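You operate a simulated robot arm through the tools that you are given. There is no shell and no other tool. Be economical: measure what you need, move in short steps, check, and stop when the job is done.

You run a simulated two-armed robot. Do the job below in one go: nothing can be reset, and whatever is moved stays where it is left.

## Task
Take the baked cake from the top of the steel cart and put it on the yellow job card. Put the blue pad from the top of the flour table on the top of the side cabinet. Put one of the steel shakers from the top of the flour table on the small baking tray. Shut the starch bin lid. The order is free. Set down upright: steel shaker.

Only the result counts: the job must be done as asked and must still hold three seconds after the hand-in. Knocking over, shifting, dropping, spilling or breaking anything else fails it. Lids that push on must go on centred and level and be pressed home; caps that screw on are set level and turned clockwise until they are tight.

## Robot
Two 7-joint arms with two-finger parallel grippers on one trunk, on a base that drives. Base frame: it is fixed to the floor where the robot stands at the start and does not move with it; the origin is under the middle of the robot, x ahead of it, y to its left, z up; the surface under the hand at the start is at about z = 840. Lengths are in mm, angles in rad, forces in N, time in s.
The left shoulder is at the start at [80, 131, 947], the right one opposite. With the tool pointing down near the work surface each hand reaches from about 400 to 860 mm from the robot's upright axis, wherever it stands, measured 20 degrees to its own side. Places, roughly: baked cake (5x5x3 cm) [800, 0, 900]; blue pad (7x11x3 cm) [900, 900, 900]; small baking tray (22x17x2 cm) [500, 100, 800]; starch bin lid [1000, 1600, 1100]; steel shaker [1250, 750, 1000]; top of the side cabinet (22x82 cm) [-1480, -1540, 1100]; yellow job card [1000, 250, 750]. Payload 1.57 kg a hand.
Tool frame (each hand has its own): the origin (TCP) lies between the finger pads and is the grasp point; the fingertips stand 30 mm ahead of it; z points along the fingers, y is the line along which they close. The gripper opens to 110 mm. The fingers are 24 mm wide and 12 mm thick; the gripper's body (48 by 112 mm) begins 78 mm behind the TCP.
Orientation is told as [roll, pitch, yaw] about the base's x, y, z axes, in that order, counted from this pose: with the fingers straight down and closing along the base's y, the tool's x points along the base's -x, its y along +y and its z along -z.

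## Interface
- The arms move only by the tool servo_tool. It takes "left_series", "right_series" or both (then of equal length, played together; a hand with none holds still); each is one flat list of numbers, 7 for each row, row after row: the shift along the base's x, y, z in mm, then the turn, a rotation vector about the base's x, y, z in rad, then the gripper command, from -1 (fully open) to 1 (shut), values between in proportion. In form: [x, y, z, rx, ry, rz, grip, x, y, z, rx, ry, rz, grip, ...]. A call has 1 to 12 rows; each row is the pose to reach, as a shift and turn from the pose commanded when the call began. Each row takes 0.2 s and may step no farther than 50 mm and 0.15 rad from the row before; otherwise, or with a gripper value out of range, the whole call is refused. A pose out of reach is approached as far as the arm can. The call stops where the force on the tool passes 40 N (or 10 N more than at its start, if that is more) or the arm is blocked; 0.2 s more then pass. Each finger travels about 108 mm/s and halts on what it meets, pressing with about 43 N; the grip force reading is that of the motor and also rises with nothing between the fingers. The clock runs only during rows and for 0.2 s after the last one: add rows that repeat a pose to give the fingers time. It gives the time, the measured TCP pose, the force on the tool (base axes), the opening and the grip force at its end, in the units of the frame above (readings bear some noise), with the torque about the TCP (base axes, N m) and any sound that the robot's microphone picked up, and new pictures: "pictures" is both (left out), scene, wrist or none (wrist: the cameras of the hands that moved).
- Cameras (640 x 400 px; columns grow to the right, rows downward): "scene" is now at [-50.1, -0.1, 1427.1]; the picture's right is [0.01, -1.00, 0.00], its down [-0.49, -0.00, -0.87] and it looks along [0.87, 0.01, -0.49] (base axes); focal length 254 px, centre (320, 200). "left" rides on the left gripper at [70, -16, -141] in its tool frame; the picture's right is [0.23, 0.97, 0.00], its down [-0.86, 0.20, -0.48] and it looks along [-0.47, 0.11, 0.88] (tool axes); focal length 222 px, centre (320, 200). "right" rides on the right gripper at [70, 16, -141] in its tool frame; the picture's right is [-0.23, 0.97, 0.00], its down [-0.86, -0.20, -0.48] and it looks along [-0.47, -0.11, 0.88] (tool axes); focal length 222 px, centre (320, 200). There is no depth. A picture from a camera that has moved, and an enlarged one, comes with that camera's place and axes in the base frame and with its lens.
- base_move(legs): drives the robot by 1 to 6 legs, each [ahead, left, turn to the left] in mm, mm and rad, along the robot's own axes; the way and the turn of a leg run together, so that a leg with both is an arc; at most 1500 mm and 3.142 rad a leg. The arms and the cameras ride along, it lands a little off, and it stops where it bumps. It gives what a move gives, and a new picture of the scene camera.
- aim_head(pan, tilt): turns the head with the scene camera to pan (to the left, within 1.902 rad either way) and tilt (down, from -0.506 to 1.204), counted from straight ahead of the robot. It gives what a move gives, and a new picture of the scene camera.
- enlarge(camera, box): a new picture of the part [left, top, right, bottom] of that camera's present view, enlarged. No time passes.
- close_job(): hands the job in; it is judged then, once.

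Go step by step. Nothing tells you exact positions but the pictures and the camera data: compare them with the known pose of the tool, close in by small moves and look again before you grip or let go. The budget is 165 turns and 260 pictures, counting those below and the enlarged ones. Unless the task says otherwise, let go and move clear before handing in, and close with one line.

The tools are called after "Emit:" as name(argument=value, ...) on one line, values as JSON. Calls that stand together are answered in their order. servo_tool: Moves the arms, as the interface text tells. Its arguments: {"type":"object","properties":{"left_series":{"type":"array","items":{"type":"number"}},"right_series":{"type":"array","items":{"type":"number"}},"pictures":{"type":"string","enum":["both","scene","wrist","none"]}},"required":[]} The other tools are called the same way: base_move (legs) drives the base; aim_head (pan, tilt) turns the head that bears the scene camera; enlarge (camera, box) takes an enlarged picture of a part of a camera's view; close_job () hands the job in.

At the start:

```text
clock: 0.0
left_tool_pos: [515.3, 333.4, 1122.8]
left_ee_rot: [-0.001, 0.0, 0.0]
left_ft_force: [0.4, -0.2, -0.1]
left_wrist_torque: [-0.02, -0.02, -0.01]
left_gripper_width: 110.0
left_grip_force: 0.1
right_tool_pos: [595.1, -133.9, 1128.9]
right_ee_rot: [0.0, 0.0, 0.0]
right_ft_force: [0.4, 0.4, -0.2]
right_wrist_torque: [-0.04, 0.0, -0.01]
right_gripper_width: 109.9
right_grip_force: 0.1
robot x, y, heading: [-0.6, 1.7, -0.001]
head pan, tilt: [0.007, 0.515]
```

scene: 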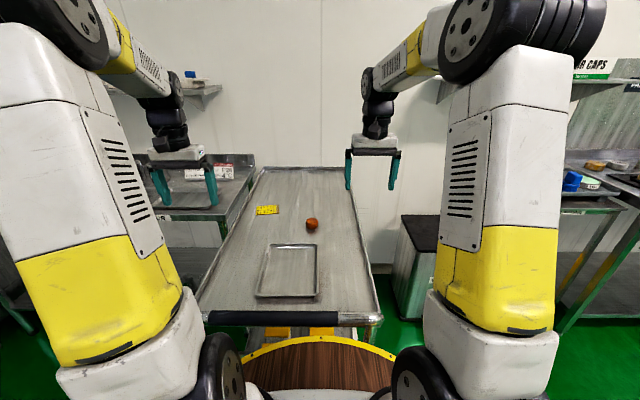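
right: 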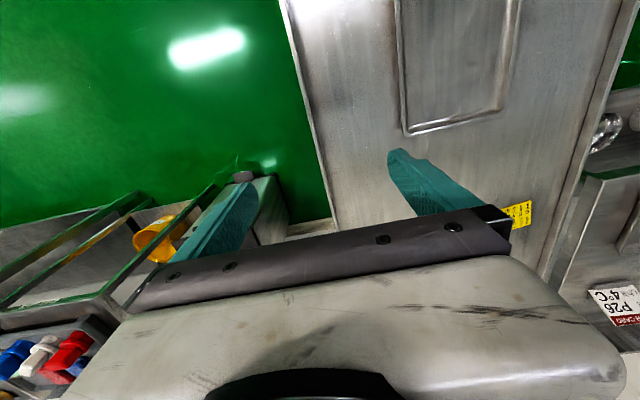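
left: 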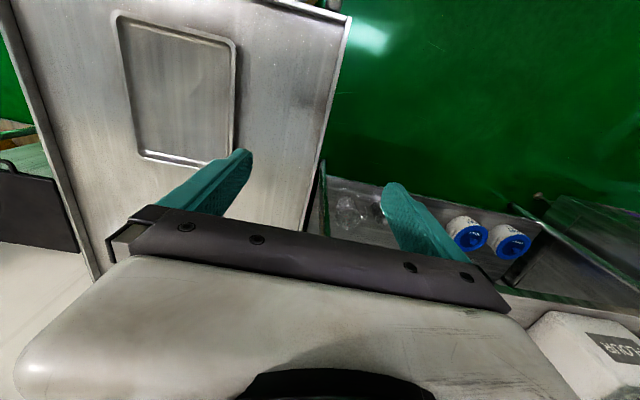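

I see the steel cart ahead with the tray, the yellow card and the baked cake. I'll look closer at the cart and then to the left at the flour table.

Emit:
enlarge(camera="scene", box=[200, 160, 400, 310])

Emit:
aim_head(pan=0.8, tilt=0.4)

```text
2.67 times, centred on (300, 235) of scene
camera zoom: at [-50.1, -0.1, 1427.1], right [0.01, -1.0, 0.0], down [-0.49, 0.0, -0.87], along [0.87, 0.01, -0.49], focal length 677 px, centre (373, 107)
```

zoom: 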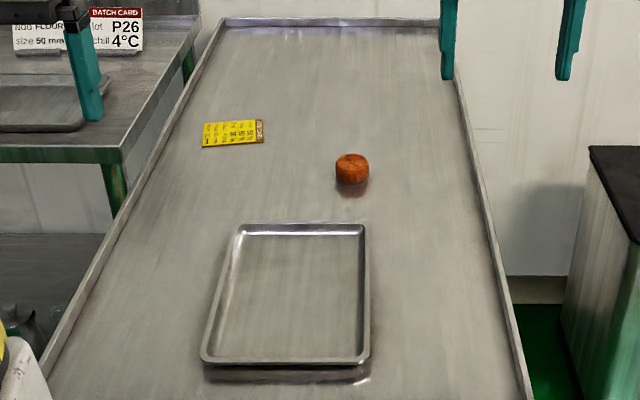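

```text
clock: 1.1
left_tool_pos: [515.9, 334.3, 1123.4]
left_ee_rot: [0.0, 0.0, 0.0]
left_ft_force: [-0.3, 0.3, 0.4]
left_wrist_torque: [-0.03, 0.03, -0.02]
left_gripper_width: 109.8
left_grip_force: 0.0
right_tool_pos: [593.3, -134.3, 1127.8]
right_ee_rot: [0.0, -0.002, 0.002]
right_ft_force: [0.9, -0.5, -0.7]
right_wrist_torque: [0.01, 0.01, 0.0]
right_gripper_width: 109.7
right_grip_force: 0.1
robot x, y, heading: [-0.1, 3.4, -0.001]
head pan, tilt: [0.799, 0.4]
camera scene: at [-76.1, 65.7, 1437.7], right [0.72, -0.7, 0.0], down [-0.27, -0.28, -0.92], along [0.64, 0.66, -0.39], focal length 254 px, centre (320, 200)
```

scene: 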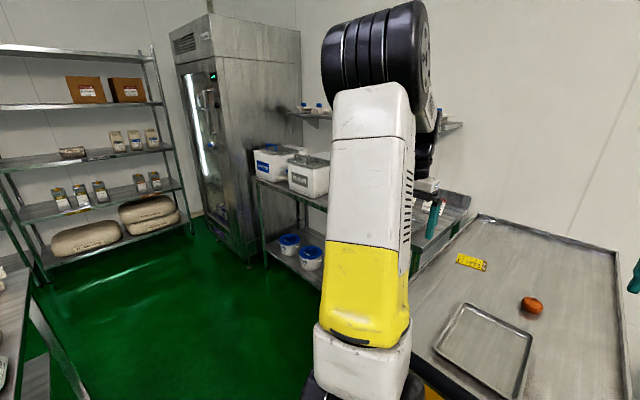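

The cake appears near [782, 41], the card near [903, 243] and the tray centre near [541, 109]. I'll look down to check the clearance between base and cart.

Emit:
aim_head(pan=0.0, tilt=1.15)

Emit:
aim_head(pan=-1.2, tilt=0.5)

```text
clock: 2.3
left_tool_pos: [514.6, 336.3, 1122.5]
left_ee_rot: [0.002, -0.002, 0.001]
left_ft_force: [-1.0, -0.7, 1.0]
left_wrist_torque: [-0.01, 0.02, -0.01]
left_gripper_width: 110.0
left_grip_force: 0.1
right_tool_pos: [595.5, -134.6, 1127.7]
right_ee_rot: [-0.002, 0.001, -0.001]
right_ft_force: [-0.8, -0.2, 0.2]
right_wrist_torque: [-0.03, 0.02, 0.0]
right_gripper_width: 109.7
right_grip_force: 0.1
robot x, y, heading: [0.5, 0.9, 0.002]
head pan, tilt: [0.0, 1.15]
camera scene: at [-81.1, -0.6, 1377.8], right [0.0, -1.0, 0.0], down [-0.91, 0.0, -0.41], along [0.41, 0.0, -0.91], focal length 254 px, centre (320, 200)
```

scene: 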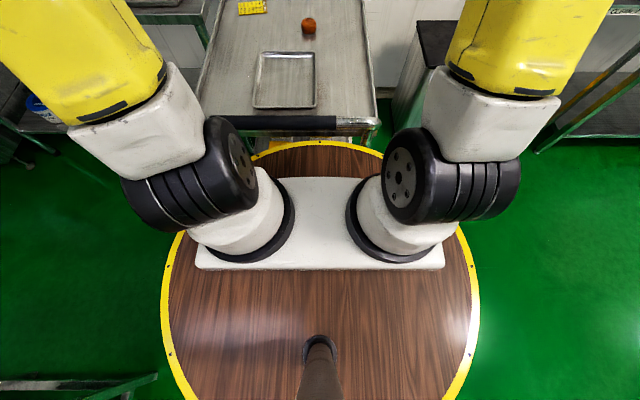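

```text
clock: 3.7
left_tool_pos: [515.3, 335.1, 1121.8]
left_ee_rot: [0.001, 0.0, -0.001]
left_ft_force: [0.1, 0.6, -0.2]
left_wrist_torque: [0.0, 0.02, -0.02]
left_gripper_width: 110.0
left_grip_force: 0.0
right_tool_pos: [595.2, -135.2, 1127.9]
right_ee_rot: [-0.001, 0.0, 0.0]
right_ft_force: [0.4, 0.2, -0.8]
right_wrist_torque: [0.04, 0.0, 0.01]
right_gripper_width: 110.1
right_grip_force: 0.1
robot x, y, heading: [-1.7, 0.8, 0.002]
head pan, tilt: [-1.201, 0.499]
camera scene: at [-107.8, -85.5, 1428.5], right [-0.93, -0.36, 0.0], down [-0.17, 0.45, -0.88], along [0.32, -0.82, -0.48], focal length 254 px, centre (320, 200)
```

scene: 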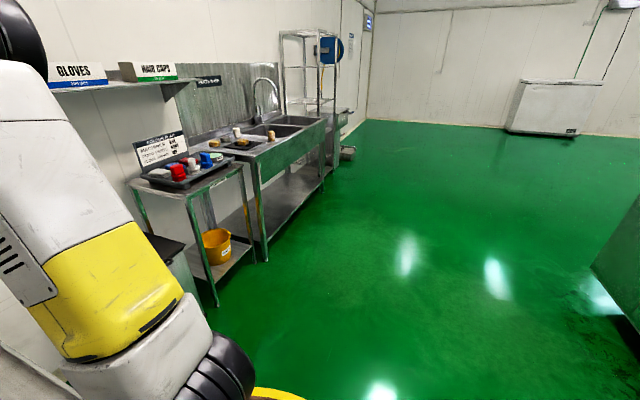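

The robot's round table ends near x≈270 and the cart begins at x≈360, so I'll drive ahead 60 mm for reach, with the head back on the cart.

Emit:
base_move(legs=[[60, 0, 0]])

Emit:
aim_head(pan=0.05, tilt=0.75)

```text
clock: 4.6
left_tool_pos: [547.6, 333.8, 1121.3]
left_ee_rot: [-0.001, 0.003, -0.008]
left_ft_force: [0.4, 0.6, -1.1]
left_wrist_torque: [0.02, -0.02, 0.0]
left_gripper_width: 110.1
left_grip_force: 0.0
right_tool_pos: [624.0, -135.6, 1126.6]
right_ee_rot: [-0.001, 0.003, -0.003]
right_ft_force: [-0.2, -0.9, 0.1]
right_wrist_torque: [0.02, -0.01, 0.0]
right_gripper_width: 110.1
right_grip_force: 0.1
robot x, y, heading: [30.9, -1.1, -0.008]
head pan, tilt: [-1.201, 0.499]
stopped in leg 1: the robot was blocked; the commanded pose is now the measured one
camera scene: at [-78.0, -83.4, 1428.5], right [-0.93, -0.36, 0.0], down [-0.17, 0.45, -0.88], along [0.31, -0.82, -0.48], focal length 254 px, centre (320, 200)
```

scene: 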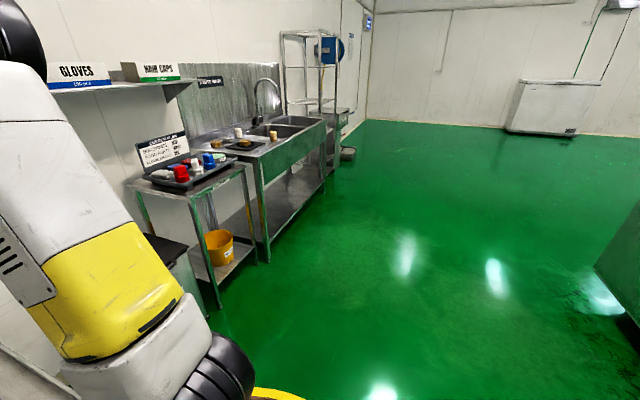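

```text
clock: 6.0
left_tool_pos: [546.0, 333.9, 1122.8]
left_ee_rot: [-0.001, 0.002, -0.006]
left_ft_force: [-0.3, 0.8, 0.5]
left_wrist_torque: [0.0, -0.04, 0.02]
left_gripper_width: 109.9
left_grip_force: 0.0
right_tool_pos: [625.3, -134.9, 1127.0]
right_ee_rot: [0.0, 0.003, -0.004]
right_ft_force: [-0.3, -0.1, -0.5]
right_wrist_torque: [0.0, 0.03, -0.03]
right_gripper_width: 110.0
right_grip_force: 0.1
robot x, y, heading: [28.5, 3.4, -0.006]
head pan, tilt: [0.051, 0.75]
camera scene: at [-27.5, 5.4, 1406.6], right [0.05, -1.0, 0.0], down [-0.68, -0.03, -0.73], along [0.73, 0.03, -0.68], focal length 254 px, centre (320, 200)
```

scene: 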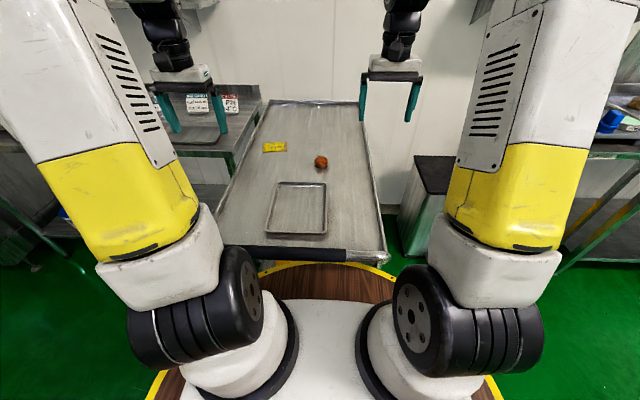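

The base bumped at +30 mm. I'll re-measure the cart.

Emit:
enlarge(camera="scene", box=[210, 90, 402, 270])

```text
2.22 times, centred on (306, 180) of scene
camera zoom: at [-27.5, 5.4, 1406.6], right [0.05, -1.0, 0.0], down [-0.68, -0.03, -0.73], along [0.73, 0.03, -0.68], focal length 564 px, centre (351, 244)
```

zoom: 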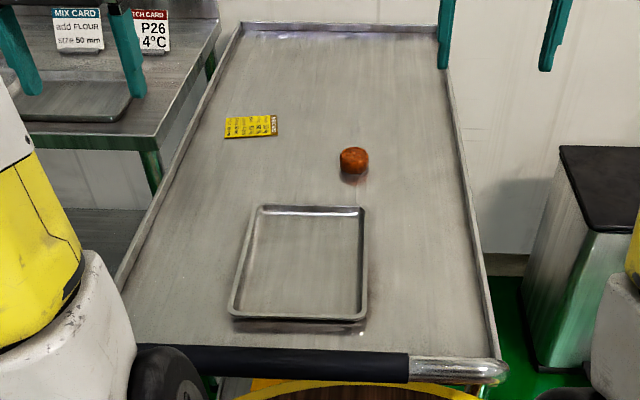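

Cake estimate ≈[777, 36]; the card is a bit beyond straight-down reach, so I'll tilt the left hand forward 0.5 rad and use that tilt for both pick and place. Moving above the cake.

Emit:
servo_tool(left_series=[22, -30, -8, 0, -0.05, 0, -1, 44, -60, -16, 0, -0.1, 0, -1, 66, -90, -24, 0, -0.15, 0, -1, 88, -120, -32, 0, -0.2, 0, -1, 110, -150, -44, 0, -0.25, 0, -1, 132, -180, -60, 0, -0.3, 0, -1, 154, -210, -80, 0, -0.35, 0, -1, 176, -240, -100, 0, -0.4, 0, -1, 198, -270, -125, 0, -0.45, 0, -1, 212, -298, -150, 0, -0.5, 0, -1, 212, -298, -150, 0, -0.5, 0, -1])

```text
clock: 8.4
left_tool_pos: [759.9, 35.2, 972.4]
left_ee_rot: [0.003, -0.5, -0.006]
left_ft_force: [-0.5, 0.7, 0.1]
left_wrist_torque: [-0.01, -0.01, 0.01]
left_gripper_width: 110.2
left_grip_force: 0.0
right_tool_pos: [624.0, -134.8, 1126.4]
right_ee_rot: [0.0, 0.002, -0.007]
right_ft_force: [-0.4, -0.2, 0.2]
right_wrist_torque: [0.0, 0.02, 0.02]
right_gripper_width: 110.0
right_grip_force: 0.0
robot x, y, heading: [26.5, 2.0, 0.001]
head pan, tilt: [0.051, 0.75]
camera scene: at [-27.5, 5.5, 1406.5], right [0.05, -1.0, 0.0], down [-0.68, -0.03, -0.73], along [0.73, 0.03, -0.68], focal length 254 px, centre (320, 200)
camera left: at [631.1, 20.1, 1064.3], right [-0.19, 0.98, -0.11], down [0.52, 0.19, 0.83], along [0.83, 0.1, -0.55], focal length 222 px, centre (320, 200)
```

scene: 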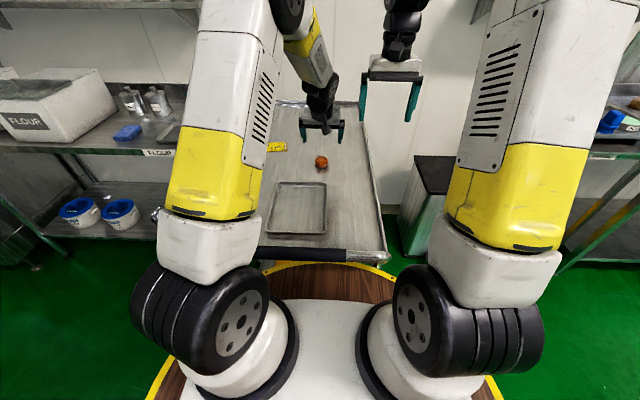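
left: 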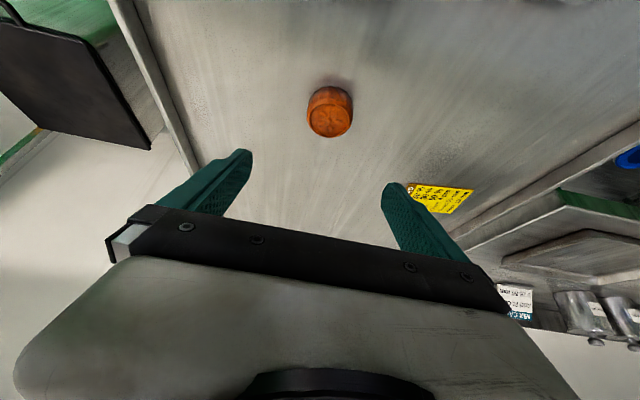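

Cake confirmed at about [776, 36]. Descending around it.

Emit:
servo_tool(left_series=[3, 0, -30, 0, 0, 0, -1, 5, 0, -60, 0, 0, 0, -1, 6, 0, -85, 0, 0, 0, -1, 6, 0, -92, 0, 0, 0, -1])

```text
clock: 9.4
left_tool_pos: [765.6, 35.1, 879.6]
left_ee_rot: [0.004, -0.496, -0.008]
left_ft_force: [-0.4, -0.3, 0.2]
left_wrist_torque: [0.01, -0.01, 0.01]
left_gripper_width: 109.9
left_grip_force: 0.1
right_tool_pos: [624.3, -135.8, 1126.4]
right_ee_rot: [0.001, 0.004, -0.004]
right_ft_force: [-0.9, -0.1, -0.4]
right_wrist_torque: [0.06, 0.0, -0.02]
right_gripper_width: 110.4
right_grip_force: 0.1
robot x, y, heading: [27.7, 0.7, -0.006]
head pan, tilt: [0.051, 0.75]
camera scene: at [-27.5, 5.5, 1406.5], right [0.05, -1.0, 0.0], down [-0.68, -0.03, -0.73], along [0.73, 0.03, -0.68], focal length 254 px, centre (320, 200)
camera left: at [637.3, 19.9, 971.3], right [-0.19, 0.98, -0.11], down [0.52, 0.19, 0.83], along [0.83, 0.1, -0.55], focal length 222 px, centre (320, 200)
```

scene: 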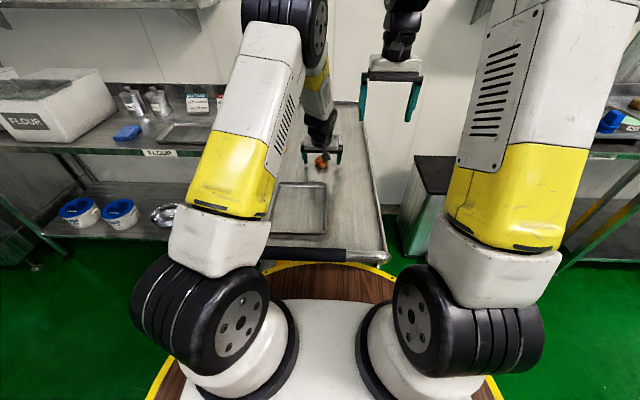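
left: 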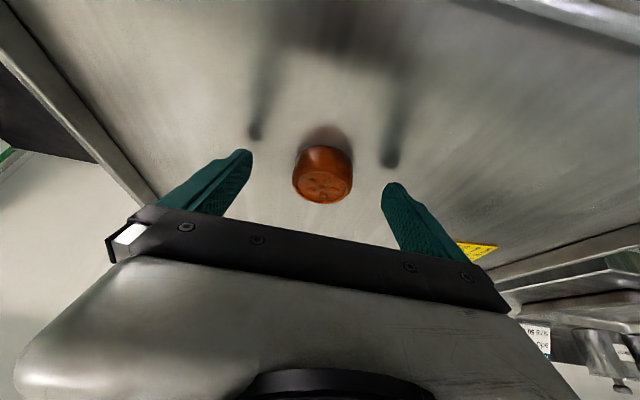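

Straddled and centred; lower 4 mm and close.

Emit:
servo_tool(left_series=[0, 0, -4, 0, 0, 0, -1, 0, 0, -4, 0, 0, 0, 1, 0, 0, -4, 0, 0, 0, 1, 0, 0, -4, 0, 0, 0, 1, 0, 0, 20, 0, 0, 0, 1, 0, 0, 40, 0, 0, 0, 1])

```text
clock: 10.8
left_tool_pos: [765.8, 35.6, 919.3]
left_ee_rot: [0.003, -0.498, -0.008]
left_ft_force: [0.2, -0.1, -1.0]
left_wrist_torque: [0.01, -0.03, 0.0]
left_gripper_width: 47.9
left_grip_force: 42.9
right_tool_pos: [623.7, -135.5, 1126.1]
right_ee_rot: [0.0, 0.003, -0.005]
right_ft_force: [0.6, -0.7, -0.4]
right_wrist_torque: [-0.01, 0.01, 0.01]
right_gripper_width: 109.8
right_grip_force: 0.0
robot x, y, heading: [28.5, 3.5, 0.0]
head pan, tilt: [0.051, 0.75]
camera scene: at [-27.3, 5.4, 1406.6], right [0.05, -1.0, 0.0], down [-0.68, -0.03, -0.73], along [0.73, 0.03, -0.68], focal length 254 px, centre (320, 200)
camera left: at [637.8, 20.3, 1011.8], right [-0.19, 0.98, -0.11], down [0.52, 0.19, 0.83], along [0.83, 0.1, -0.55], focal length 222 px, centre (320, 200)
```

scene: 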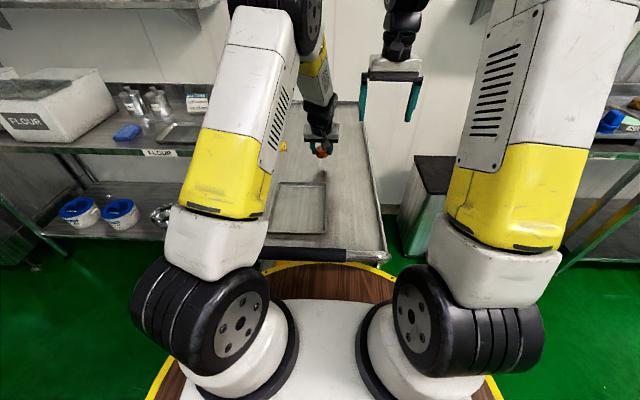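
left: 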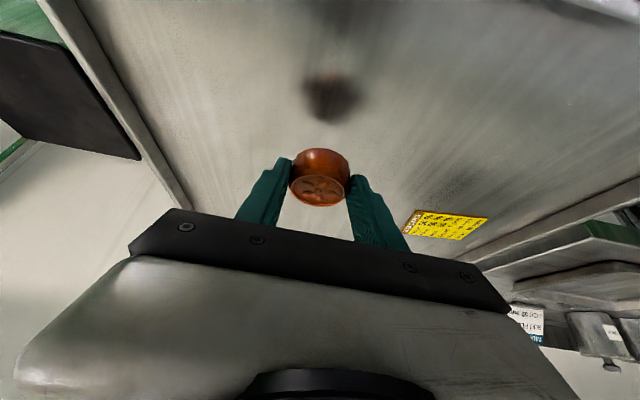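

Cake is held. Carrying it over the card (centre ≈ [897, 244]).

Emit:
servo_tool(left_series=[20, 35, 8, 0, 0, 0, 1, 40, 70, 10, 0, 0, 0, 1, 60, 105, 10, 0, 0, 0, 1, 80, 140, 10, 0, 0, 0, 1, 100, 175, 10, 0, 0, 0, 1, 121, 208, 10, 0, 0, 0, 1, 121, 208, 10, 0, 0, 0, 1])

```text
clock: 12.4
left_tool_pos: [885.3, 245.3, 929.4]
left_ee_rot: [0.002, -0.499, -0.007]
left_ft_force: [0.4, -0.1, -0.6]
left_wrist_torque: [0.02, 0.0, -0.02]
left_gripper_width: 48.3
left_grip_force: 42.8
right_tool_pos: [625.4, -136.4, 1126.3]
right_ee_rot: [0.0, 0.005, -0.004]
right_ft_force: [0.6, -0.9, -0.2]
right_wrist_torque: [-0.03, -0.01, 0.01]
right_gripper_width: 109.9
right_grip_force: 0.0
robot x, y, heading: [31.7, 3.6, -0.005]
head pan, tilt: [0.051, 0.75]
camera scene: at [-27.4, 5.4, 1406.6], right [0.05, -1.0, 0.0], down [-0.68, -0.03, -0.73], along [0.73, 0.03, -0.68], focal length 254 px, centre (320, 200)
camera left: at [758.2, 229.1, 1021.6], right [-0.19, 0.98, -0.11], down [0.52, 0.19, 0.83], along [0.83, 0.1, -0.55], focal length 222 px, centre (320, 200)
```

scene: 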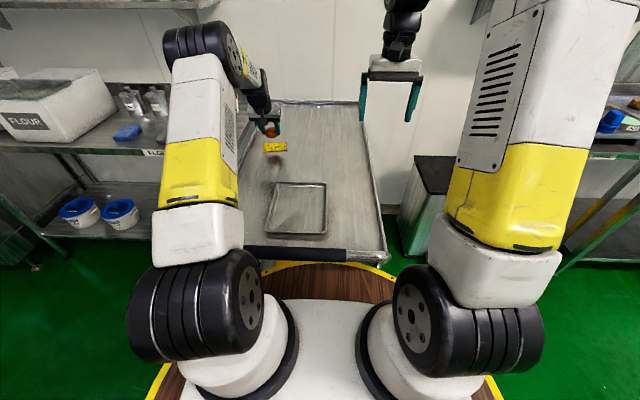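
left: 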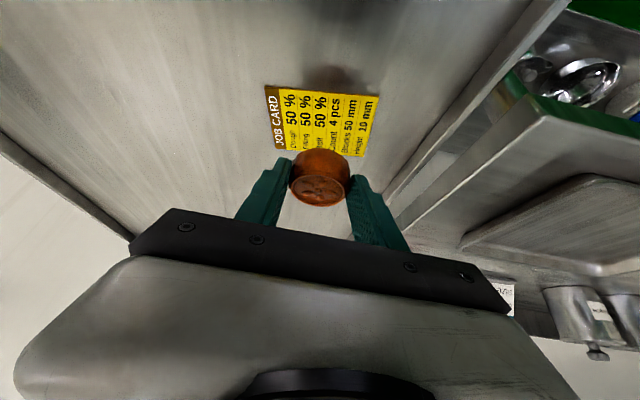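

Card is at ≈[896, 239] by this view; shift slightly and lower until just at contact.

Emit:
servo_tool(left_series=[2, -5, -25, 0, 0, 0, 1, 2, -5, -45, 0, 0, 0, 1, 2, -5, -52, 0, 0, 0, 1, 2, -5, -52, 0, 0, 0, 1], pictures="wrist")

```text
clock: 13.4
left_tool_pos: [887.9, 239.2, 878.7]
left_ee_rot: [0.003, -0.501, -0.008]
left_ft_force: [0.6, 0.3, 4.9]
left_wrist_torque: [0.01, -0.05, 0.05]
left_gripper_width: 48.1
left_grip_force: 42.5
right_tool_pos: [624.4, -135.5, 1127.1]
right_ee_rot: [0.0, 0.004, -0.005]
right_ft_force: [0.3, -0.6, -0.7]
right_wrist_torque: [-0.02, 0.0, 0.02]
right_gripper_width: 109.8
right_grip_force: 0.1
robot x, y, heading: [31.7, 0.2, -0.001]
head pan, tilt: [0.051, 0.75]
camera left: at [760.9, 223.4, 970.4], right [-0.19, 0.98, -0.11], down [0.52, 0.19, 0.83], along [0.83, 0.11, -0.55], focal length 222 px, centre (320, 200)
```

left: 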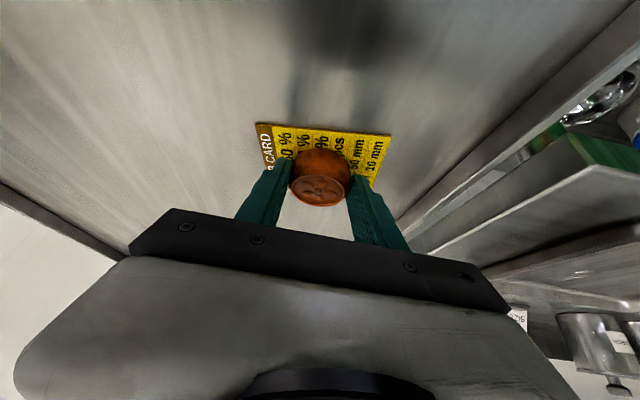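

In contact with the card, centred. Opening and retreating upward and back.

Emit:
servo_tool(left_series=[0, 0, 0, 0, 0, 0, 0, 0, 0, 0, 0, 0, 0, -0.6, 0, 0, 0, 0, 0, 0, -0.6, 0, 0, 0, 0, 0, 0, -0.6, -12, 0, 30, 0, 0, 0, -0.6, -24, 0, 65, 0, 0, 0, -0.6, -40, 0, 110, 0, 0, 0, -0.6, -60, 10, 155, 0, 0, 0, -0.6])

```text
refused: row 8 steps farther than a row can; nothing moved
```

Emit:
servo_tool(left_series=[0, 0, 0, 0, 0, 0, 0, 0, 0, 0, 0, 0, 0, -0.6, 0, 0, 0, 0, 0, 0, -0.6, 0, 0, 0, 0, 0, 0, -0.6, -12, 0, 30, 0, 0, 0, -0.6, -24, 0, 65, 0, 0, 0, -0.6, -40, 0, 105, 0, 0, 0, -0.6, -55, 0, 145, 0, 0, 0, -0.6])

```text
clock: 15.2
left_tool_pos: [833.3, 239.4, 1021.5]
left_ee_rot: [0.001, -0.497, -0.008]
left_ft_force: [0.1, 0.1, 0.0]
left_wrist_torque: [0.0, 0.0, 0.01]
left_gripper_width: 87.6
left_grip_force: 0.0
right_tool_pos: [624.2, -135.8, 1125.8]
right_ee_rot: [0.001, 0.004, -0.005]
right_ft_force: [0.4, 0.2, 0.0]
right_wrist_torque: [-0.03, 0.01, -0.02]
right_gripper_width: 109.9
right_grip_force: 0.0
robot x, y, heading: [32.3, 2.3, -0.005]
head pan, tilt: [0.051, 0.75]
camera scene: at [-27.0, 5.6, 1406.6], right [0.05, -1.0, 0.0], down [-0.68, -0.03, -0.73], along [0.73, 0.03, -0.68], focal length 254 px, centre (320, 200)
camera left: at [705.6, 222.7, 1115.0], right [-0.19, 0.98, -0.11], down [0.53, 0.19, 0.83], along [0.83, 0.1, -0.55], focal length 222 px, centre (320, 200)
```

scene: 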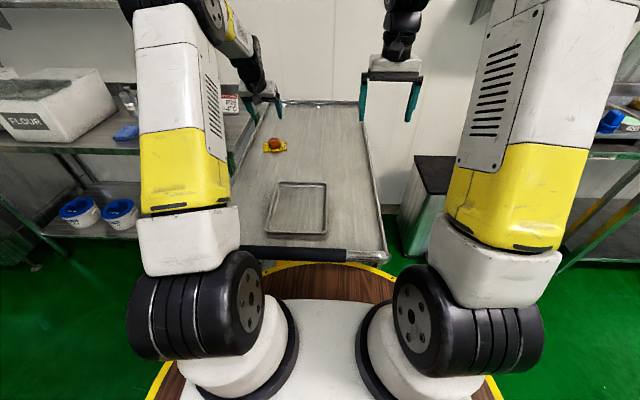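
left: 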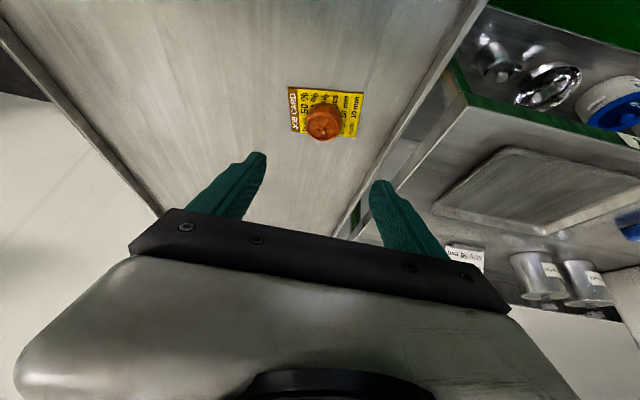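

The cake rests on the card. Retracting the left hand and then looking left for driving room.

Emit:
servo_tool(left_series=[-40, 10, 15, 0, 0.06, 0, -1, -80, 20, 30, 0, 0.12, 0, -1, -120, 32, 45, 0, 0.18, 0, -1, -160, 45, 60, 0, 0.24, 0, -1, -200, 58, 75, 0, 0.3, 0, -1, -240, 70, 90, 0, 0.38, 0, -1, -275, 85, 100, 0, 0.44, 0, -1, -300, 95, 105, 0, 0.5, 0, -1], pictures="none")

Emit:
aim_head(pan=1.5, tilt=0.55)

```text
clock: 17.1
left_tool_pos: [533.1, 332.0, 1127.5]
left_ee_rot: [-0.001, 0.004, -0.006]
left_ft_force: [-0.1, -0.1, 0.9]
left_wrist_torque: [-0.01, -0.04, -0.03]
left_gripper_width: 110.0
left_grip_force: 0.1
right_tool_pos: [625.4, -137.1, 1126.6]
right_ee_rot: [-0.002, 0.005, -0.004]
right_ft_force: [-0.4, -0.2, 0.3]
right_wrist_torque: [0.01, -0.01, 0.01]
right_gripper_width: 109.9
right_grip_force: 0.1
robot x, y, heading: [31.5, 1.8, -0.003]
head pan, tilt: [0.051, 0.75]
```

```text
clock: 18.6
left_tool_pos: [534.1, 332.3, 1127.5]
left_ee_rot: [-0.003, 0.003, -0.007]
left_ft_force: [0.0, 0.4, -0.5]
left_wrist_torque: [-0.03, -0.02, 0.0]
left_gripper_width: 110.0
left_grip_force: 0.0
right_tool_pos: [623.9, -136.3, 1126.4]
right_ee_rot: [0.0, 0.005, -0.007]
right_ft_force: [0.2, -0.1, 0.2]
right_wrist_torque: [0.02, 0.01, -0.03]
right_gripper_width: 110.2
right_grip_force: 0.0
robot x, y, heading: [30.6, 0.7, -0.007]
head pan, tilt: [1.499, 0.55]
camera scene: at [-103.4, 91.2, 1423.9], right [1.0, -0.08, 0.0], down [-0.04, -0.52, -0.85], along [0.07, 0.85, -0.52], focal length 254 px, centre (320, 200)
```

scene: 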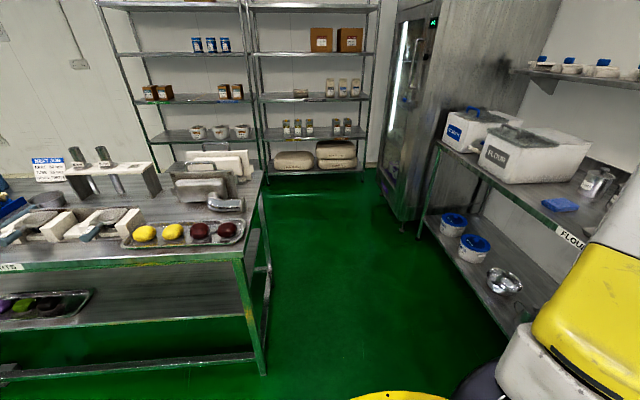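

The corridor between the island (x≈-285) and the flour table (x≈720) is open. I'll back off and drive diagonally left into it.

Emit:
base_move(legs=[[-160, 100, 0], [320, 670, 0]])

Emit:
aim_head(pan=0.0, tilt=0.6)

```text
clock: 23.8
left_tool_pos: [698.3, 1105.4, 1127.6]
left_ee_rot: [-0.002, 0.003, -0.012]
left_ft_force: [0.5, 0.1, -0.4]
left_wrist_torque: [0.0, -0.06, 0.0]
left_gripper_width: 109.9
left_grip_force: 0.1
right_tool_pos: [785.4, 637.6, 1126.8]
right_ee_rot: [0.0, 0.005, -0.009]
right_ft_force: [1.0, -0.2, -0.3]
right_wrist_torque: [-0.01, -0.03, 0.05]
right_gripper_width: 110.2
right_grip_force: 0.1
robot x, y, heading: [193.5, 775.1, -0.004]
head pan, tilt: [1.499, 0.55]
camera scene: at [60.0, 867.6, 1424.0], right [1.0, -0.08, 0.0], down [-0.04, -0.52, -0.85], along [0.07, 0.85, -0.52], focal length 254 px, centre (320, 200)
```

scene: 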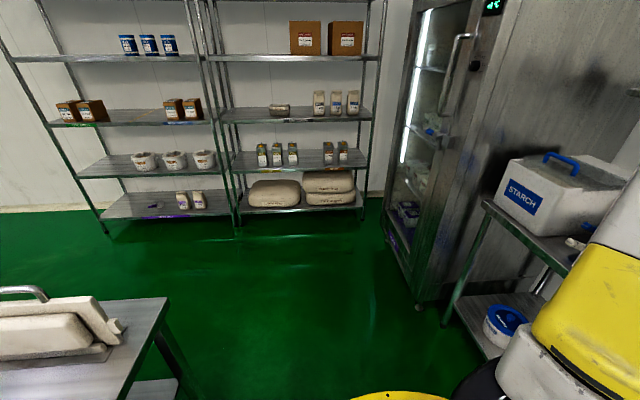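

```text
clock: 25.4
left_tool_pos: [698.4, 1105.8, 1127.8]
left_ee_rot: [-0.002, 0.001, -0.013]
left_ft_force: [-0.4, 0.3, 0.4]
left_wrist_torque: [-0.01, -0.02, 0.02]
left_gripper_width: 109.8
left_grip_force: 0.1
right_tool_pos: [786.6, 637.2, 1126.7]
right_ee_rot: [0.0, 0.003, -0.009]
right_ft_force: [0.5, -0.5, -0.7]
right_wrist_torque: [-0.02, -0.02, 0.01]
right_gripper_width: 110.1
right_grip_force: 0.1
robot x, y, heading: [194.9, 777.2, -0.011]
head pan, tilt: [0.0, 0.6]
camera scene: at [141.1, 777.4, 1419.4], right [-0.01, -1.0, 0.0], down [-0.57, 0.0, -0.82], along [0.82, -0.01, -0.57], focal length 254 px, centre (320, 200)
```

scene: 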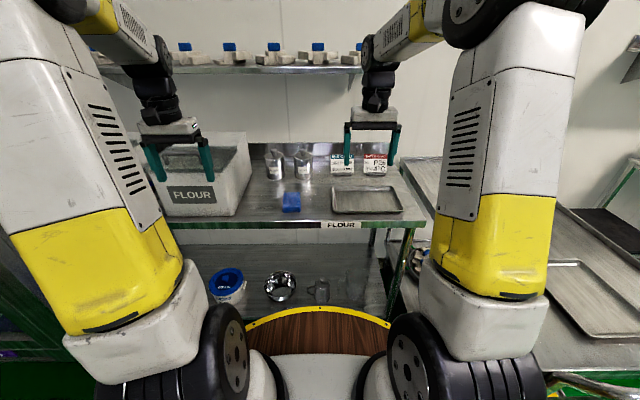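

Emit:
enlarge(camera="scene", box=[140, 120, 420, 295])

Emit:
enlarge(camera="left", box=[0, 0, 640, 400])

Emit:
enlarge(camera="right", box=[0, 0, 640, 400])

```text
2.29 times, centred on (280, 208) of scene
camera zoom: at [141.1, 777.4, 1419.4], right [-0.01, -1.0, 0.0], down [-0.57, 0.0, -0.82], along [0.82, -0.01, -0.57], focal length 580 px, centre (411, 183)
```

zoom: 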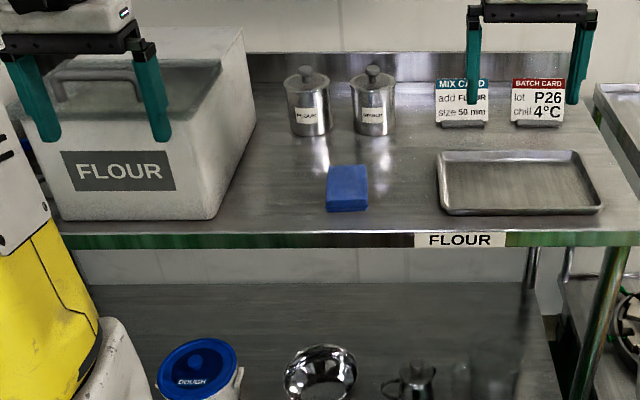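

```text
1.00 times, centred on (320, 200) of left (not enlarged: the box is as wide or as high as the picture)
camera zoom: at [629.3, 1090.8, 1270.4], right [-0.22, 0.98, 0.0], down [0.86, 0.19, 0.48], along [0.47, 0.1, -0.88], focal length 222 px, centre (320, 200)
```

zoom: 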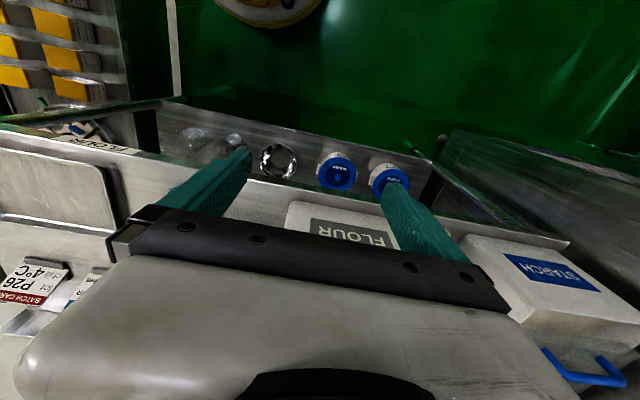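

```text
1.00 times, centred on (320, 200) of right (not enlarged: the box is as wide or as high as the picture)
camera zoom: at [717.2, 653.8, 1268.6], right [0.24, 0.97, 0.0], down [0.85, -0.21, 0.48], along [0.46, -0.11, -0.88], focal length 222 px, centre (320, 200)
```

zoom: 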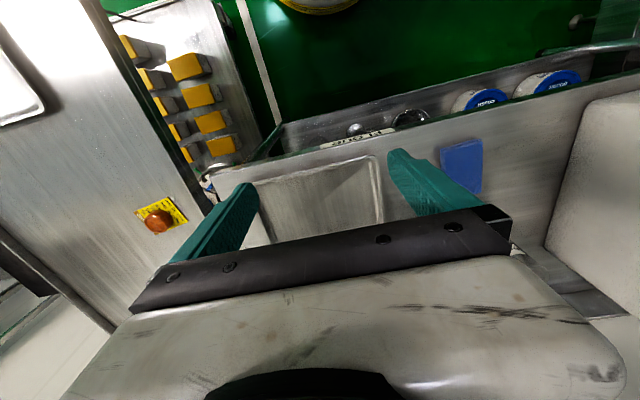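

The flour table top is at z≈845 with the pad at ≈[922, 876] and shakers at ≈[1140, 840] and ≈[1147, 966]. First I'll do the starch bin: raise both hands and drive to y≈1250 to look at it.

Emit:
servo_tool(left_series=[-20, 0, 30, 0, 0, 0, -1, -40, 0, 60, 0, 0, 0, -1, -60, 0, 90, 0, 0, 0, -1], right_series=[-35, 0, 30, 0, 0, 0, -1, -70, 0, 60, 0, 0, 0, -1, -105, 0, 90, 0, 0, 0, -1], pictures="none")

Emit:
base_move(legs=[[60, 500, 0]])

Emit:
aim_head(pan=0.4, tilt=0.5)

```text
clock: 26.2
left_tool_pos: [637.8, 1106.4, 1218.2]
left_ee_rot: [0.0, 0.005, -0.012]
left_ft_force: [1.9, 0.7, 0.0]
left_wrist_torque: [0.0, 0.08, 0.0]
left_gripper_width: 110.2
left_grip_force: 0.1
right_tool_pos: [682.2, 637.1, 1218.2]
right_ee_rot: [0.0, 0.004, -0.008]
right_ft_force: [-0.1, 1.0, -0.6]
right_wrist_torque: [-0.02, 0.03, -0.02]
right_gripper_width: 109.8
right_grip_force: 0.1
robot x, y, heading: [194.1, 780.5, -0.01]
head pan, tilt: [0.0, 0.6]
```

```text
clock: 29.1
left_tool_pos: [703.3, 1599.1, 1217.7]
left_ee_rot: [-0.001, 0.001, -0.013]
left_ft_force: [-1.0, 1.1, 0.1]
left_wrist_torque: [0.0, -0.02, 0.02]
left_gripper_width: 110.2
left_grip_force: 0.0
right_tool_pos: [747.7, 1129.4, 1217.0]
right_ee_rot: [0.0, 0.003, -0.009]
right_ft_force: [0.6, 0.3, -0.1]
right_wrist_torque: [0.02, 0.0, -0.01]
right_gripper_width: 109.9
right_grip_force: 0.0
robot x, y, heading: [261.8, 1271.6, -0.01]
head pan, tilt: [0.0, 0.6]
camera scene: at [206.3, 1270.0, 1419.4], right [-0.01, -1.0, 0.0], down [-0.57, 0.01, -0.82], along [0.82, -0.01, -0.57], focal length 254 px, centre (320, 200)
```

scene: 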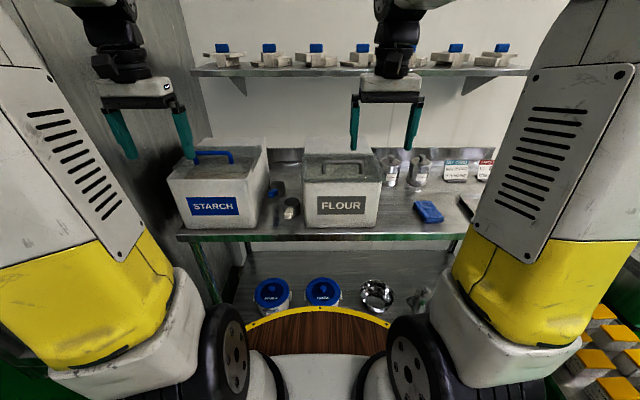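

```text
clock: 30.0
left_tool_pos: [703.3, 1597.2, 1217.2]
left_ee_rot: [-0.002, 0.002, -0.012]
left_ft_force: [-0.4, 0.4, 0.3]
left_wrist_torque: [0.02, 0.01, 0.04]
left_gripper_width: 110.2
left_grip_force: 0.1
right_tool_pos: [746.6, 1129.0, 1217.5]
right_ee_rot: [0.0, 0.003, -0.012]
right_ft_force: [0.4, 0.6, -0.8]
right_wrist_torque: [0.0, 0.01, 0.0]
right_gripper_width: 110.3
right_grip_force: 0.0
robot x, y, heading: [258.9, 1270.7, -0.008]
head pan, tilt: [0.4, 0.499]
camera scene: at [202.1, 1305.5, 1428.5], right [0.38, -0.93, 0.0], down [-0.44, -0.18, -0.88], along [0.81, 0.33, -0.48], focal length 254 px, centre (320, 200)
```

scene: 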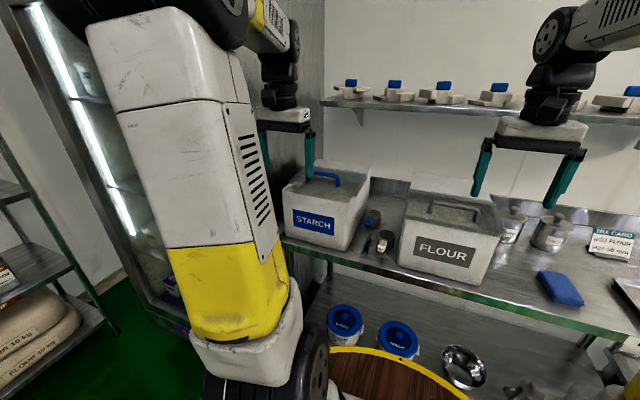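

Emit:
enlarge(camera="scene", box=[265, 140, 521, 300])

Emit:
enlarge(camera="left", box=[0, 0, 640, 400])

Emit:
enlarge(camera="right", box=[0, 0, 640, 400])

```text
2.50 times, centred on (393, 220) of scene
camera zoom: at [202.1, 1305.5, 1428.5], right [0.38, -0.93, 0.0], down [-0.44, -0.18, -0.88], along [0.81, 0.33, -0.48], focal length 634 px, centre (138, 150)
```

zoom: 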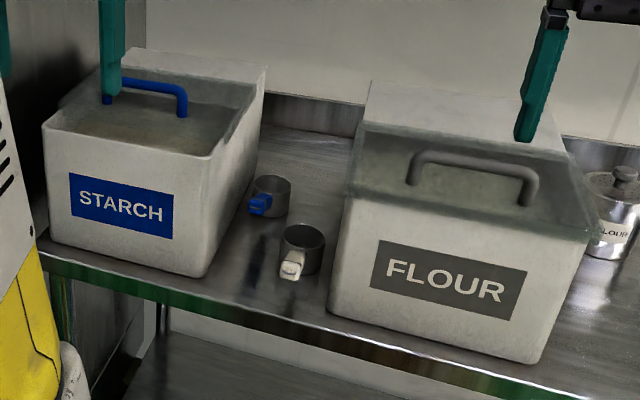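

```text
1.00 times, centred on (320, 200) of left (not enlarged: the box is as wide or as high as the picture)
camera zoom: at [634.8, 1583.4, 1360.6], right [-0.22, 0.98, 0.0], down [0.86, 0.19, 0.48], along [0.47, 0.1, -0.88], focal length 222 px, centre (320, 200)
```

zoom: 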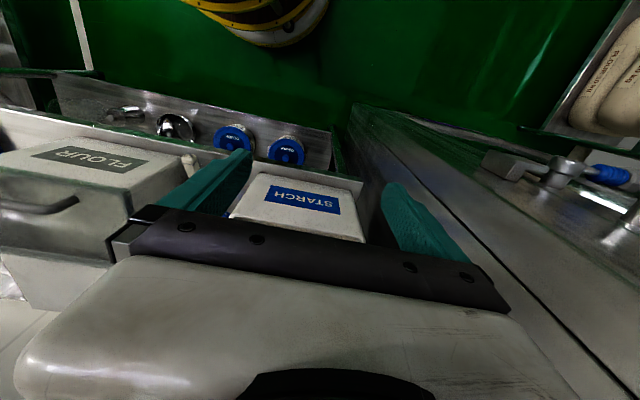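

```text
1.00 times, centred on (320, 200) of right (not enlarged: the box is as wide or as high as the picture)
camera zoom: at [677.4, 1145.3, 1359.2], right [0.24, 0.97, 0.0], down [0.85, -0.21, 0.48], along [0.46, -0.11, -0.88], focal length 222 px, centre (320, 200)
```

zoom: 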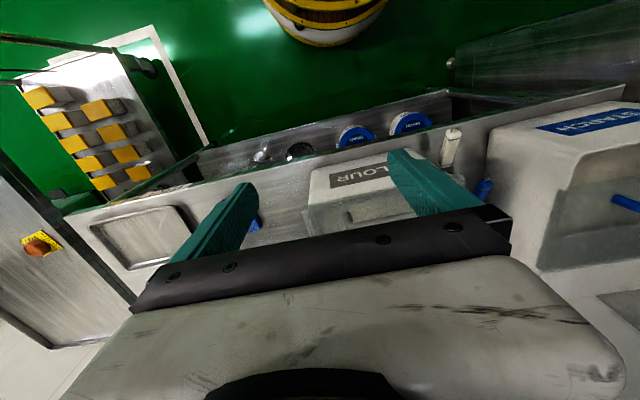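

The starch lid is a panel with a blue handle, partly hidden by my hand. I'll pull the left hand aside and take a closer look.

Emit:
servo_tool(left_series=[-30, -40, 0, 0, 0, 0, -1, -60, -80, 0, 0, 0, 0, -1, -90, -120, 0, 0, 0, 0, -1, -120, -150, 10, 0, 0, 0, -1], pictures="none")

Emit:
aim_head(pan=0.4, tilt=0.45)

Emit:
enlarge(camera="scene", box=[265, 140, 521, 300])

```text
clock: 31.0
left_tool_pos: [583.7, 1446.7, 1226.5]
left_ee_rot: [0.001, 0.003, -0.013]
left_ft_force: [1.0, 0.5, -0.1]
left_wrist_torque: [0.0, 0.0, -0.02]
left_gripper_width: 110.0
left_grip_force: 0.1
right_tool_pos: [748.2, 1128.6, 1217.1]
right_ee_rot: [0.001, 0.003, -0.011]
right_ft_force: [1.3, 0.6, -0.1]
right_wrist_torque: [-0.01, 0.01, 0.03]
right_gripper_width: 109.8
right_grip_force: 0.1
robot x, y, heading: [262.9, 1271.2, -0.009]
head pan, tilt: [0.4, 0.499]
```

```text
clock: 31.6
left_tool_pos: [584.2, 1445.3, 1227.7]
left_ee_rot: [-0.002, 0.003, -0.012]
left_ft_force: [-1.0, 0.3, 0.3]
left_wrist_torque: [-0.01, 0.0, 0.01]
left_gripper_width: 110.2
left_grip_force: 0.0
right_tool_pos: [747.0, 1128.4, 1216.5]
right_ee_rot: [0.0, 0.002, -0.01]
right_ft_force: [0.1, 0.6, 0.3]
right_wrist_torque: [0.03, -0.04, 0.02]
right_gripper_width: 110.2
right_grip_force: 0.1
robot x, y, heading: [259.9, 1269.5, -0.01]
head pan, tilt: [0.4, 0.45]
camera scene: at [202.9, 1305.9, 1433.0], right [0.38, -0.93, 0.0], down [-0.4, -0.17, -0.9], along [0.83, 0.34, -0.44], focal length 254 px, centre (320, 200)
```

scene: 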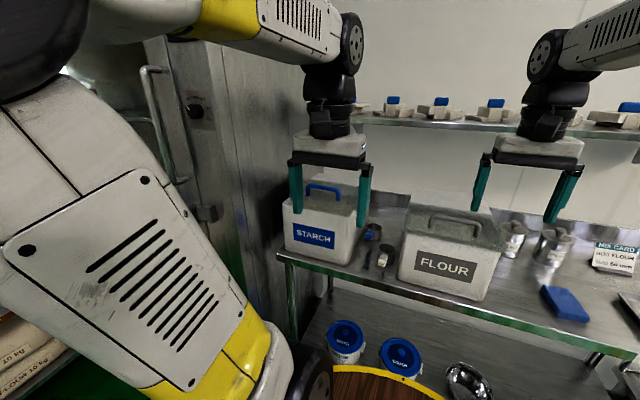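

```text
2.50 times, centred on (393, 220) of scene
camera zoom: at [202.9, 1305.9, 1433.0], right [0.38, -0.93, 0.0], down [-0.4, -0.17, -0.9], along [0.83, 0.34, -0.44], focal length 634 px, centre (138, 150)
```

zoom: 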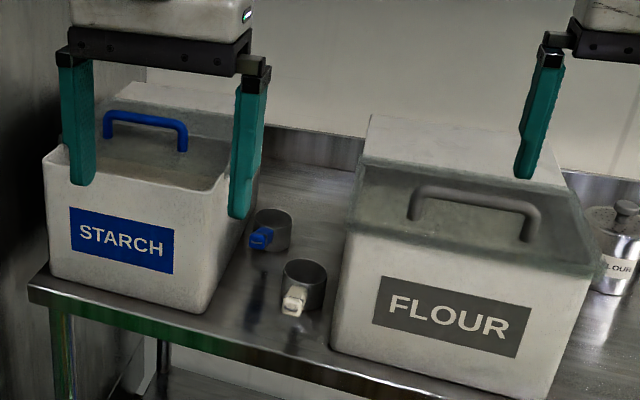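

I'll look from above with the left wrist camera by moving that hand over the starch bin at a safe height.

Emit:
servo_tool(left_series=[40, 18, 5, 0, 0, 0, -1, 80, 36, 10, 0, 0, 0, -1, 120, 54, 15, 0, 0, 0, -1, 160, 72, 20, 0, 0, 0, -1, 200, 90, 25, 0, 0, 0, -1, 240, 108, 30, 0, 0, 0, -1, 280, 126, 35, 0, 0, 0, -1, 320, 144, 40, 0, 0, 0, -1])

Emit:
enlarge(camera="scene", box=[265, 140, 521, 300])

```text
clock: 33.5
left_tool_pos: [902.8, 1592.2, 1267.1]
left_ee_rot: [-0.001, 0.003, -0.011]
left_ft_force: [-0.4, 0.7, 0.2]
left_wrist_torque: [-0.01, -0.06, -0.02]
left_gripper_width: 110.1
left_grip_force: 0.0
right_tool_pos: [746.7, 1129.2, 1217.7]
right_ee_rot: [0.0, 0.002, -0.012]
right_ft_force: [-0.1, -0.1, 0.1]
right_wrist_torque: [-0.01, -0.04, 0.02]
right_gripper_width: 109.9
right_grip_force: 0.1
robot x, y, heading: [261.4, 1270.2, -0.011]
head pan, tilt: [0.4, 0.45]
camera scene: at [202.5, 1305.8, 1433.0], right [0.38, -0.93, 0.0], down [-0.4, -0.17, -0.9], along [0.83, 0.34, -0.43], focal length 254 px, centre (320, 200)
camera left: at [834.5, 1576.7, 1410.8], right [-0.22, 0.98, 0.0], down [0.86, 0.19, 0.48], along [0.46, 0.1, -0.88], focal length 222 px, centre (320, 200)
```

scene: 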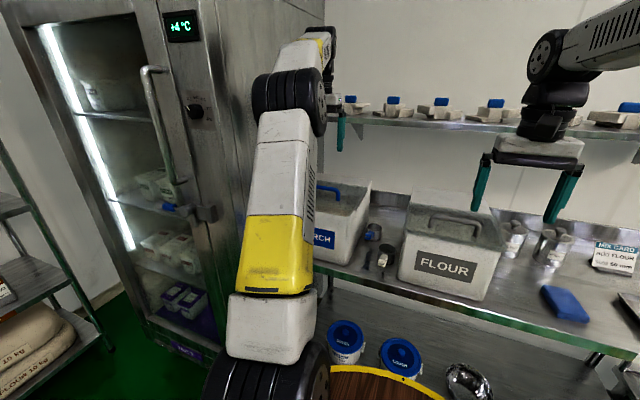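
left: 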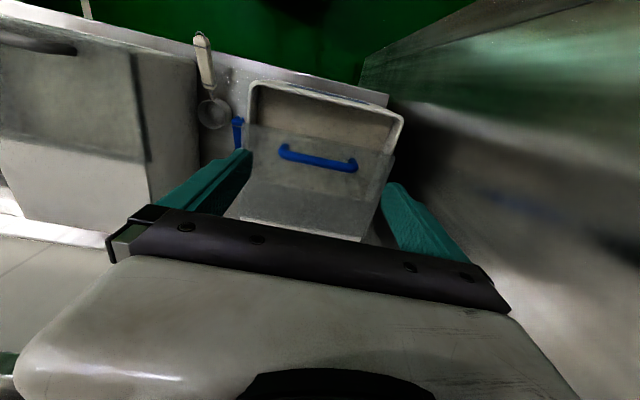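

```text
2.50 times, centred on (393, 220) of scene
camera zoom: at [202.5, 1305.8, 1433.0], right [0.38, -0.93, 0.0], down [-0.4, -0.17, -0.9], along [0.83, 0.34, -0.43], focal length 634 px, centre (138, 150)
```

zoom: 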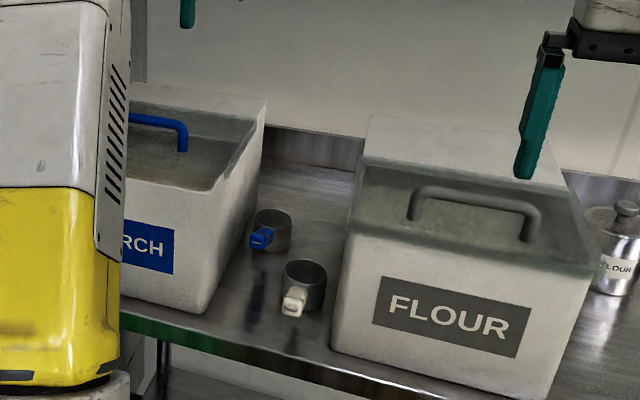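

The starch lid is a clear sliding panel pushed back; its blue handle is at about [938, 1596, 1078] and it must slide ~50 mm toward the robot. I'll close the left fingers and lower them just behind the handle bar.

Emit:
servo_tool(left_series=[25, 1, 0, 0, 0, 0, 0, 50, 2, 0, 0, 0, 0, 1, 75, 4, 0, 0, 0, 0, 1, 92, 4, -20, 0, 0, 0, 1, 92, 4, -50, 0, 0, 0, 1, 92, 4, -85, 0, 0, 0, 1, 92, 4, -110, 0, 0, 0, 1], pictures="both")

Emit:
enlarge(camera="scene", box=[265, 120, 425, 220])

```text
clock: 35.0
left_tool_pos: [995.6, 1596.2, 1158.3]
left_ee_rot: [0.0, 0.001, -0.014]
left_ft_force: [-0.5, -0.1, 0.5]
left_wrist_torque: [0.02, 0.0, 0.02]
left_gripper_width: 0.1
left_grip_force: 21.3
left hand out of reach, approached as far as the arm can: row 2, 3, 4, 5, 6
right_tool_pos: [745.6, 1128.2, 1217.3]
right_ee_rot: [0.001, 0.001, -0.011]
right_ft_force: [-0.3, 0.1, 0.7]
right_wrist_torque: [-0.03, -0.02, 0.04]
right_gripper_width: 109.9
right_grip_force: 0.0
robot x, y, heading: [257.4, 1270.2, -0.012]
head pan, tilt: [0.4, 0.45]
camera scene: at [202.5, 1305.7, 1433.0], right [0.38, -0.93, 0.0], down [-0.4, -0.17, -0.9], along [0.83, 0.34, -0.44], focal length 254 px, centre (320, 200)
camera left: at [926.6, 1580.9, 1300.9], right [-0.22, 0.98, 0.0], down [0.86, 0.19, 0.48], along [0.47, 0.1, -0.88], focal length 222 px, centre (320, 200)
```

scene: 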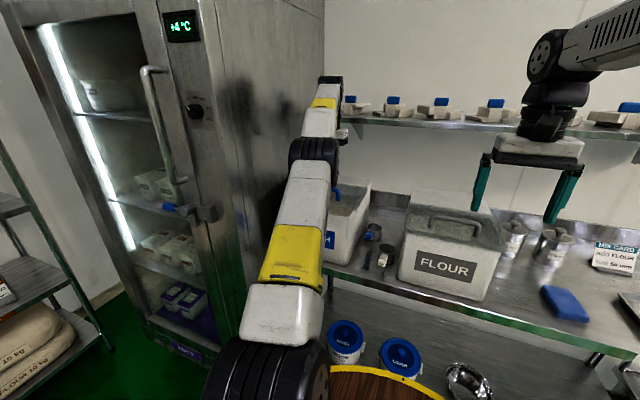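
left: 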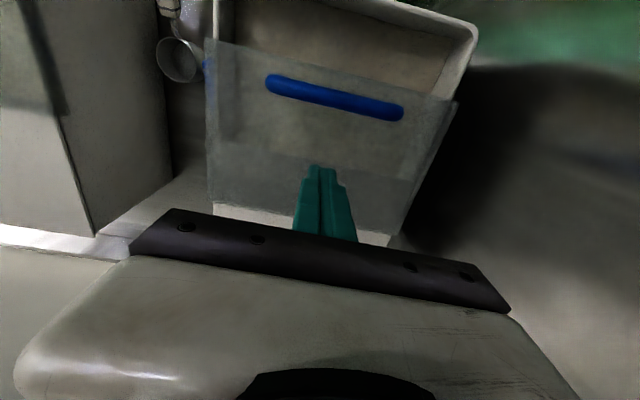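

```text
4.00 times, centred on (345, 170) of scene
camera zoom: at [202.5, 1305.7, 1433.0], right [0.38, -0.93, 0.0], down [-0.4, -0.17, -0.9], along [0.83, 0.34, -0.44], focal length 1015 px, centre (220, 320)
```

zoom: 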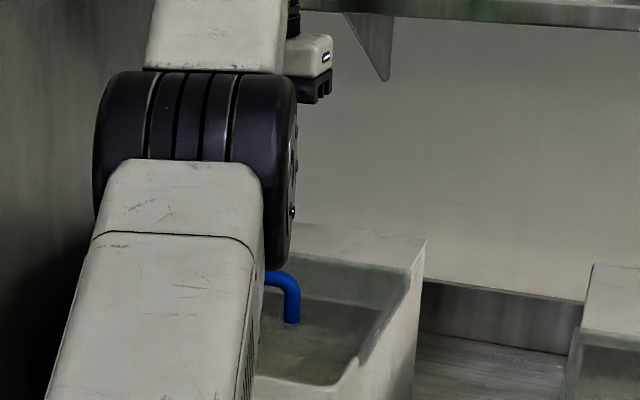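

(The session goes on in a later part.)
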